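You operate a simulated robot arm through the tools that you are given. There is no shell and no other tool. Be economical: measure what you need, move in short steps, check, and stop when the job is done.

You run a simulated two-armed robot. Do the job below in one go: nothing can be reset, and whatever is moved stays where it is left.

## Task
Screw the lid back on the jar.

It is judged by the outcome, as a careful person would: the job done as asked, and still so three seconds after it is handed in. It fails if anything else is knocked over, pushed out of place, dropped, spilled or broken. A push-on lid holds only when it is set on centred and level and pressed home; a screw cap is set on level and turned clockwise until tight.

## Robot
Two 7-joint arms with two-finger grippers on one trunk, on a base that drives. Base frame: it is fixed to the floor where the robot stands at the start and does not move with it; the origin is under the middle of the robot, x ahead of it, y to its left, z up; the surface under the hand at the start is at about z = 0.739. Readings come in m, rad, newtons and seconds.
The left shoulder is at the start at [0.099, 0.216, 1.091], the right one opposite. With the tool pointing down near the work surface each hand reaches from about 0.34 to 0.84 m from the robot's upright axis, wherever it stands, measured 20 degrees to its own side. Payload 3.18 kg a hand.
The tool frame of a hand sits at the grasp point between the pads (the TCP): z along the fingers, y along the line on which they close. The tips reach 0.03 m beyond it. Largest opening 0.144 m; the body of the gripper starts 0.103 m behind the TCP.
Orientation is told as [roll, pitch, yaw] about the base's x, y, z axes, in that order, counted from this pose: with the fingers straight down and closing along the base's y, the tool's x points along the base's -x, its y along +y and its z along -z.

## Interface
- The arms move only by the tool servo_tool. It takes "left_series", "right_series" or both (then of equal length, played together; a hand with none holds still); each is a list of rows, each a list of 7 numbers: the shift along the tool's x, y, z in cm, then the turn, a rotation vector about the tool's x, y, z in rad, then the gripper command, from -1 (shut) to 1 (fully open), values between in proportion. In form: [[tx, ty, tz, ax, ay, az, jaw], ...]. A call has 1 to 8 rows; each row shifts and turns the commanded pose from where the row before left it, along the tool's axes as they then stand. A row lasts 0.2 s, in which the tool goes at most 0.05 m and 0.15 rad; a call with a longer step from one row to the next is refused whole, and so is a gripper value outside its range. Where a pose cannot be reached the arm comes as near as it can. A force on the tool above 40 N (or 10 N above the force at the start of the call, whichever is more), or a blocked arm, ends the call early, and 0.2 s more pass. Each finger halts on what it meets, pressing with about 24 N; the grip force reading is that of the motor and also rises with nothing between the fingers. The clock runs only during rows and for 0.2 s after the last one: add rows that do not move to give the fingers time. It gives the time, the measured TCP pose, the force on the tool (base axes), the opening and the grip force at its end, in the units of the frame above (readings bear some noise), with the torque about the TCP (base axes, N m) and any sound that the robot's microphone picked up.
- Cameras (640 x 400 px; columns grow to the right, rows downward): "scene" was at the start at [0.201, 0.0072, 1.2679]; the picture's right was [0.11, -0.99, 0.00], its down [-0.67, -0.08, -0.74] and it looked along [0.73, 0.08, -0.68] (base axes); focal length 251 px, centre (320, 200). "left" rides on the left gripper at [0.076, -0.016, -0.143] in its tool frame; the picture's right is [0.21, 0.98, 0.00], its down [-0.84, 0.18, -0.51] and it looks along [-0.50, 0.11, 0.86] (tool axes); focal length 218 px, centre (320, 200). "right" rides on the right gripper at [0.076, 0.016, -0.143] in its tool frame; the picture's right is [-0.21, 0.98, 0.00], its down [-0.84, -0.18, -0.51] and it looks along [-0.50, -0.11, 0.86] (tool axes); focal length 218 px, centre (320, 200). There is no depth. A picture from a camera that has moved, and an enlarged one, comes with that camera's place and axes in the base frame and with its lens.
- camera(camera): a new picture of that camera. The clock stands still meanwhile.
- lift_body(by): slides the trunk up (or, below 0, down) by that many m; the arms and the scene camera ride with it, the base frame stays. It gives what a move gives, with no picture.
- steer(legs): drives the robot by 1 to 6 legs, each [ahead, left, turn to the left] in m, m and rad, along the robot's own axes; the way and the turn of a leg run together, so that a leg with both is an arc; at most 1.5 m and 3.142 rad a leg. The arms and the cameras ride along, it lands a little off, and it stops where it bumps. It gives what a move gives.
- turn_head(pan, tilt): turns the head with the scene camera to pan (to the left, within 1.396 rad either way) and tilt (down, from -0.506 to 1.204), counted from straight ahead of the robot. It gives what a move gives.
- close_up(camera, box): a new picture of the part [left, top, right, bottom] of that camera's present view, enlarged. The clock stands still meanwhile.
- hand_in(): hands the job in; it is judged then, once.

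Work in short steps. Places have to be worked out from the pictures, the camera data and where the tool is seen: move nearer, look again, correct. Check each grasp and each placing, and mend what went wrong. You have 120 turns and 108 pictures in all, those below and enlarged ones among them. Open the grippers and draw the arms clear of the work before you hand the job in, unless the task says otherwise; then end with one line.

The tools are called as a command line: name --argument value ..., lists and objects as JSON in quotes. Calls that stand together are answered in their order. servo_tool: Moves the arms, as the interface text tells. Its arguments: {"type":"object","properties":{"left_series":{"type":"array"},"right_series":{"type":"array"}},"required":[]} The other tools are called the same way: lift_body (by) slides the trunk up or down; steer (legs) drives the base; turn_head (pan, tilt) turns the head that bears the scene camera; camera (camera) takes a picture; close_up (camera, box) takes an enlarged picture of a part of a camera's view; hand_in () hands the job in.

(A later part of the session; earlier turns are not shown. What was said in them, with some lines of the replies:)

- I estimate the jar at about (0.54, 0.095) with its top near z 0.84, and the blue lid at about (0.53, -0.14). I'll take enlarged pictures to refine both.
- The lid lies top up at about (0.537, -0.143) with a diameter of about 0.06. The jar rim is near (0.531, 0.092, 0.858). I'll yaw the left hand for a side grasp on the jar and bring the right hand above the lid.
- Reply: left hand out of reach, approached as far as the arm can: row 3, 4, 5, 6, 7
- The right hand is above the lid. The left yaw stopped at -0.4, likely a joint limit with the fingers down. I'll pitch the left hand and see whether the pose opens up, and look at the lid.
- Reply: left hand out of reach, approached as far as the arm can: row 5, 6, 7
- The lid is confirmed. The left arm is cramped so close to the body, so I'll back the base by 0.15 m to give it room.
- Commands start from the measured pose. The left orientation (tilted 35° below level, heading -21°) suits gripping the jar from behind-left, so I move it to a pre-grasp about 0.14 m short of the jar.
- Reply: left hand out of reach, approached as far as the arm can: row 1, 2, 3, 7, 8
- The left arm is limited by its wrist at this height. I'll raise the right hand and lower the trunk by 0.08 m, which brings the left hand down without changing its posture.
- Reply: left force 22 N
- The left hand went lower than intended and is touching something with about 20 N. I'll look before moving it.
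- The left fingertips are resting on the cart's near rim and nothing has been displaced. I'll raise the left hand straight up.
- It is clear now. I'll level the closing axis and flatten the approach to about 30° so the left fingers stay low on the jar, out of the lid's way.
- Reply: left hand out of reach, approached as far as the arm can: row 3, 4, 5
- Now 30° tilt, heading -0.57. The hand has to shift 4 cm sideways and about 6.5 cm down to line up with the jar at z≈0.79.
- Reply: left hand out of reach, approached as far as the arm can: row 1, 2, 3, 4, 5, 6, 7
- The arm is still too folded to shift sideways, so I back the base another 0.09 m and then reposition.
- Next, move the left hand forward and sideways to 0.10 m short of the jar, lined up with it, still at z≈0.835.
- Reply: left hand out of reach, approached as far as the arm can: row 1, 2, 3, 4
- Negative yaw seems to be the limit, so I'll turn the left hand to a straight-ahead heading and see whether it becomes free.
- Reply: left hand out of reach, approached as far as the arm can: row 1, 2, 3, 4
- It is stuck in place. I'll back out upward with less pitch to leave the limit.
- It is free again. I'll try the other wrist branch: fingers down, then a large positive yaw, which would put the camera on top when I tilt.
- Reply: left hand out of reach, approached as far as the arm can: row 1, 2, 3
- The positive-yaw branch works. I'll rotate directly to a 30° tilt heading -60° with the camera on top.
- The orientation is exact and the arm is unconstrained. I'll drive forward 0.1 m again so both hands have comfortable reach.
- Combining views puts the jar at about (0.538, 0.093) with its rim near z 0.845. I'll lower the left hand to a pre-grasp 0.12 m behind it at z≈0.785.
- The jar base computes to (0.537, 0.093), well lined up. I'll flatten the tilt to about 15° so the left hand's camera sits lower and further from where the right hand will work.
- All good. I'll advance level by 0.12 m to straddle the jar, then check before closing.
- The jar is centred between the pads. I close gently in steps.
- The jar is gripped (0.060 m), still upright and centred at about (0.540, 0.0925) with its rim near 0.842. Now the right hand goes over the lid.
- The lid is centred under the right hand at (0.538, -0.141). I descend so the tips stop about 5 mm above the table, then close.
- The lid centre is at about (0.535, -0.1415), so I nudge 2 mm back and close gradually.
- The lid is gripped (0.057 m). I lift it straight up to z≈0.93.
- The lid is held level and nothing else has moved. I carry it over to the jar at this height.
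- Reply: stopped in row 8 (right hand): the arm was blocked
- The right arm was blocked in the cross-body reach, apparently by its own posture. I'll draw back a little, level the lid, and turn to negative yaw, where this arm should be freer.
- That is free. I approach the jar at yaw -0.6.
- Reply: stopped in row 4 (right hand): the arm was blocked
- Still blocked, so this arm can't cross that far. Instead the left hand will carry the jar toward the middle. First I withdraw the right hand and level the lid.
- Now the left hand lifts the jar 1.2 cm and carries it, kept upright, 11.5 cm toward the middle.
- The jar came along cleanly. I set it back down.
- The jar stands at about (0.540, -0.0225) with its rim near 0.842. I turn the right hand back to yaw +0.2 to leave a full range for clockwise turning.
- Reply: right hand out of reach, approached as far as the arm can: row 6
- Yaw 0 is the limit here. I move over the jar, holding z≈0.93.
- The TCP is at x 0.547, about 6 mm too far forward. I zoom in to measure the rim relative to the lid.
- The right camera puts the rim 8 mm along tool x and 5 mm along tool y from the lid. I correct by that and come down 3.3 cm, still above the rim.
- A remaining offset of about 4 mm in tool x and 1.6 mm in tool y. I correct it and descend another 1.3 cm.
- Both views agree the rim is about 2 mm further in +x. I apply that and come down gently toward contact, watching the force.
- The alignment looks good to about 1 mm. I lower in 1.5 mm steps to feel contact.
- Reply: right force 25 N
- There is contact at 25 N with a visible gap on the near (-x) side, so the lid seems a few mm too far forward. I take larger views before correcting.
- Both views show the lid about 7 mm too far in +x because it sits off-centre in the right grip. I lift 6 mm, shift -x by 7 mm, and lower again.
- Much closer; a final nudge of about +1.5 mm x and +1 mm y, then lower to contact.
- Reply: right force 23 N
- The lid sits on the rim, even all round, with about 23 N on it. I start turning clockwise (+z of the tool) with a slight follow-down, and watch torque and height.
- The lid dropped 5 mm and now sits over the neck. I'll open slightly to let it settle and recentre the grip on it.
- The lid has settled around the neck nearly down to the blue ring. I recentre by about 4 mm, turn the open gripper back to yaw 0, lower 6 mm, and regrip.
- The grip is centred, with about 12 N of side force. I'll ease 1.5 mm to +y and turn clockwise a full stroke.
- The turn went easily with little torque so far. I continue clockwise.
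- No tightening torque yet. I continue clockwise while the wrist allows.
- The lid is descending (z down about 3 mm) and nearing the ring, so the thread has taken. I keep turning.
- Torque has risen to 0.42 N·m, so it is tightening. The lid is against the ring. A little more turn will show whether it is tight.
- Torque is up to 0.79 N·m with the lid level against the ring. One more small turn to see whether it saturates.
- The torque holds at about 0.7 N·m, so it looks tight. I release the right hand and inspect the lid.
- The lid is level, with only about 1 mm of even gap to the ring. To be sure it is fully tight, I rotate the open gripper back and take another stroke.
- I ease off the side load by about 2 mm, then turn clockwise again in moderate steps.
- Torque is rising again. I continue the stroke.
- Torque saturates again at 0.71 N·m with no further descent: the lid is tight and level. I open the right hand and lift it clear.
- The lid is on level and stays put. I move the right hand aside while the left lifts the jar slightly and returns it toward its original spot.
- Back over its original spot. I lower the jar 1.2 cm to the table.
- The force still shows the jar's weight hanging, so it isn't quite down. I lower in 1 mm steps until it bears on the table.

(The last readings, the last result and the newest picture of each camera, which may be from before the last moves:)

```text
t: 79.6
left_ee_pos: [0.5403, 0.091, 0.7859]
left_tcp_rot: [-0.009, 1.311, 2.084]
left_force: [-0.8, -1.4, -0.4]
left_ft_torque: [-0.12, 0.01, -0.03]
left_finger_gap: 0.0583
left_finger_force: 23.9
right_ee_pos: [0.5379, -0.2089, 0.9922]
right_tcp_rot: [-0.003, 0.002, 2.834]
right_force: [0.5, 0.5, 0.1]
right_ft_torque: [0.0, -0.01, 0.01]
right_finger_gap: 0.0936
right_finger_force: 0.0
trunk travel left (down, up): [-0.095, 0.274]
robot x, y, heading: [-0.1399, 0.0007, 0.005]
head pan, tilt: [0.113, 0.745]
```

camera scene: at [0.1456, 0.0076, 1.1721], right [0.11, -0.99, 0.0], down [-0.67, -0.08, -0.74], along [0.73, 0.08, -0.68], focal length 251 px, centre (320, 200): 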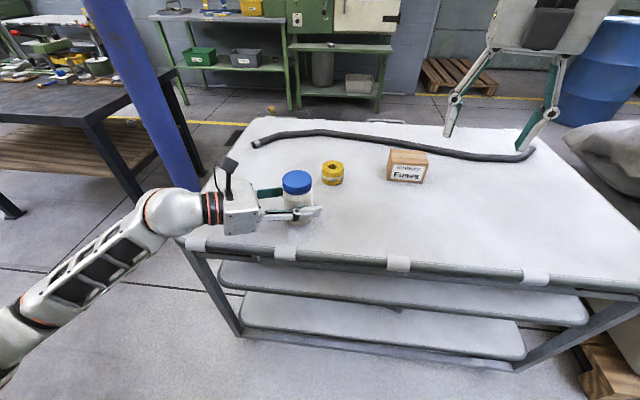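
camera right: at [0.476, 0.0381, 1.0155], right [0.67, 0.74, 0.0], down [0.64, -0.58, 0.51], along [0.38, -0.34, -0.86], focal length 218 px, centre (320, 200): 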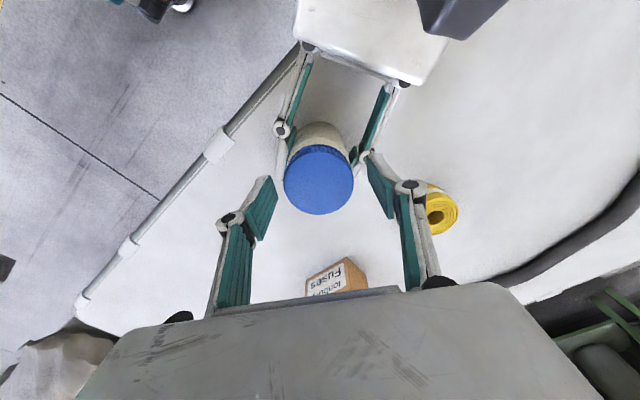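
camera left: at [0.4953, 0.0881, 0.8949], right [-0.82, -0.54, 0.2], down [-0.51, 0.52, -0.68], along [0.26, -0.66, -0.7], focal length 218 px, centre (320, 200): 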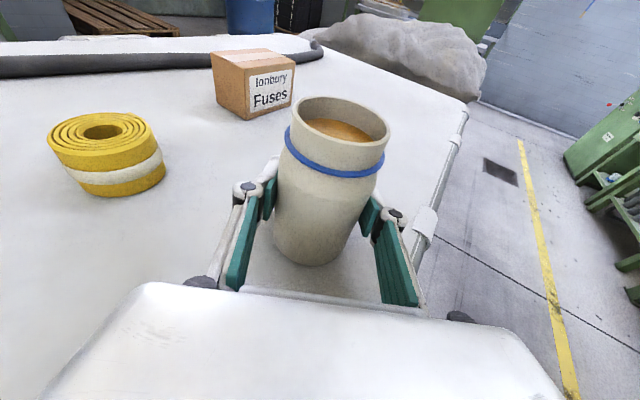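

The weight is now on the table. One more half-millimetre, then I open the left fingers gradually.

servo_tool --left_series '[[-0.05, 0, 0.013, 0, 0, 0, -1], [0, 0, 0, 0, 0, 0, -0.1], [0, 0, 0, 0, 0, 0, 0.2], [0, 0, 0, 0, 0, 0, 0.6], [0, 0, 0, 0, 0, 0, 1], [0, 0, 0, 0, 0, 0, 1]]'

camera --camera "left"

close_up --camera "scene" --box '[220, 150, 380, 250]'

```text
t: 81.0
left_ee_pos: [0.5397, 0.0916, 0.7852]
left_tcp_rot: [-0.011, 1.309, 2.086]
left_force: [0.0, -0.1, -0.2]
left_ft_torque: [0.01, 0.03, 0.01]
left_finger_gap: 0.1441
left_finger_force: 0.1
right_ee_pos: [0.5367, -0.2097, 0.9923]
right_tcp_rot: [-0.004, 0.003, 2.834]
right_force: [0.2, -0.7, 0.2]
right_ft_torque: [-0.01, -0.01, 0.02]
right_finger_gap: 0.0939
right_finger_force: 0.0
trunk travel left (down, up): [-0.095, 0.274]
robot x, y, heading: [-0.1415, -0.0012, 0.003]
head pan, tilt: [0.113, 0.745]
```

```text
17 pictures are left
camera left: at [0.4944, 0.2023, 0.8939], right [-0.82, -0.54, 0.2], down [-0.51, 0.52, -0.68], along [0.26, -0.66, -0.7], focal length 218 px, centre (320, 200)
```

left: 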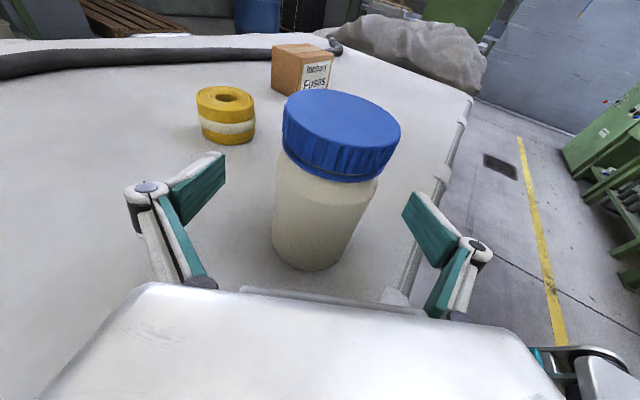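

```text
4.00 times, centred on (300, 200) of scene
camera zoom: at [0.1453, 0.0072, 1.1722], right [0.11, -0.99, 0.0], down [-0.67, -0.08, -0.74], along [0.73, 0.08, -0.68], focal length 1003 px, centre (400, 200)
```

zoom: 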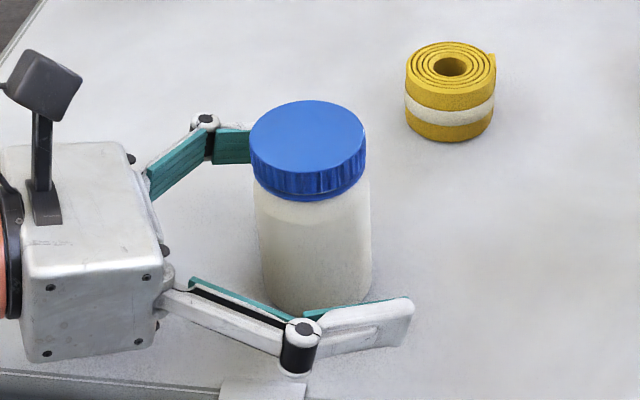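

The jar stands upright with the lid on. I back the left hand out along its approach.

servo_tool --left_series '[[-0.52, 0, -1.95, 0, 0, 0, 1], [-0.52, 0, -1.95, 0, 0, 0, 1], [-0.52, 0, -1.95, 0, 0, 0, 1], [-0.52, 0, -1.95, 0, 0, 0, 1], [-0.52, 0, -1.95, 0, 0, 0, 1], [-0.52, 0, -1.95, 0, 0, 0, 1], [1.0, 0, -2.0, 0, 0, 0, 1], [1.0, 0, -2.0, 0, 0, 0, 1]]'

camera --camera "scene"

close_up --camera "scene" --box '[260, 150, 340, 240]'

```text
t: 82.8
left_ee_pos: [0.4629, 0.2248, 0.8138]
left_tcp_rot: [-0.008, 1.31, 2.086]
left_force: [-1.2, 0.3, 0.9]
left_ft_torque: [0.03, 0.03, 0.01]
left_finger_gap: 0.1439
left_finger_force: 0.0
right_ee_pos: [0.5364, -0.2097, 0.9918]
right_tcp_rot: [-0.005, 0.001, 2.834]
right_force: [0.0, 0.6, -0.8]
right_ft_torque: [-0.03, -0.02, 0.01]
right_finger_gap: 0.0934
right_finger_force: 0.0
trunk travel left (down, up): [-0.095, 0.274]
robot x, y, heading: [-0.1415, 0.0008, 0.001]
head pan, tilt: [0.113, 0.745]
```

```text
15 pictures are left
camera scene: at [0.145, 0.0072, 1.1724], right [0.11, -0.99, 0.0], down [-0.67, -0.08, -0.74], along [0.73, 0.08, -0.68], focal length 251 px, centre (320, 200)
```

scene: 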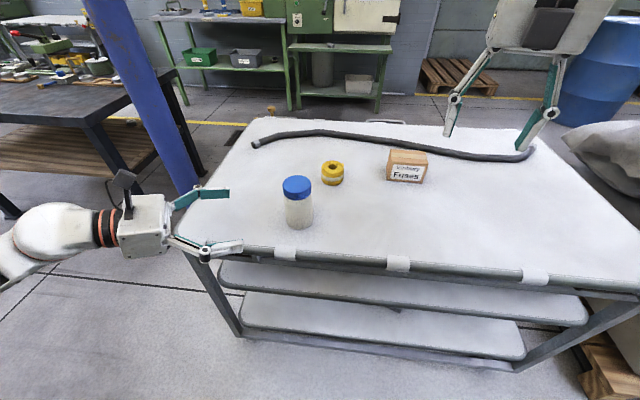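

```text
4.44 times, centred on (300, 195) of scene
camera zoom: at [0.145, 0.0072, 1.1724], right [0.11, -0.99, 0.0], down [-0.67, -0.08, -0.74], along [0.73, 0.08, -0.68], focal length 1114 px, centre (409, 222)
```

zoom: 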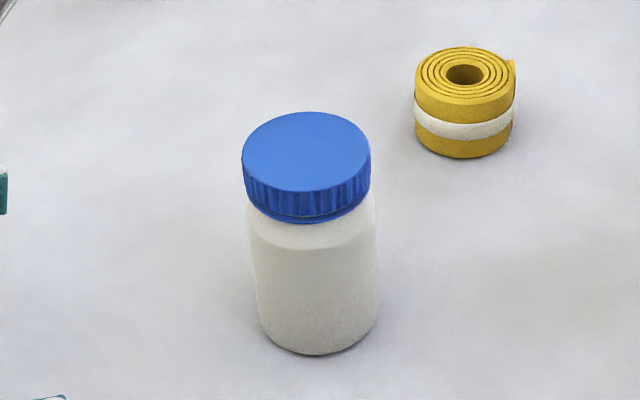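

The jar is upright with its lid level and tight, both hands are open and clear, and nothing else has moved. I hand it in.

hand_in

```text
The job is handed in.
```

The lid is screwed back on the jar: it sits level and stopped turning at about 0.7 N·m. I had moved the jar about 11 cm to reach it and then set it back on its original spot, and nothing else on the table moved.
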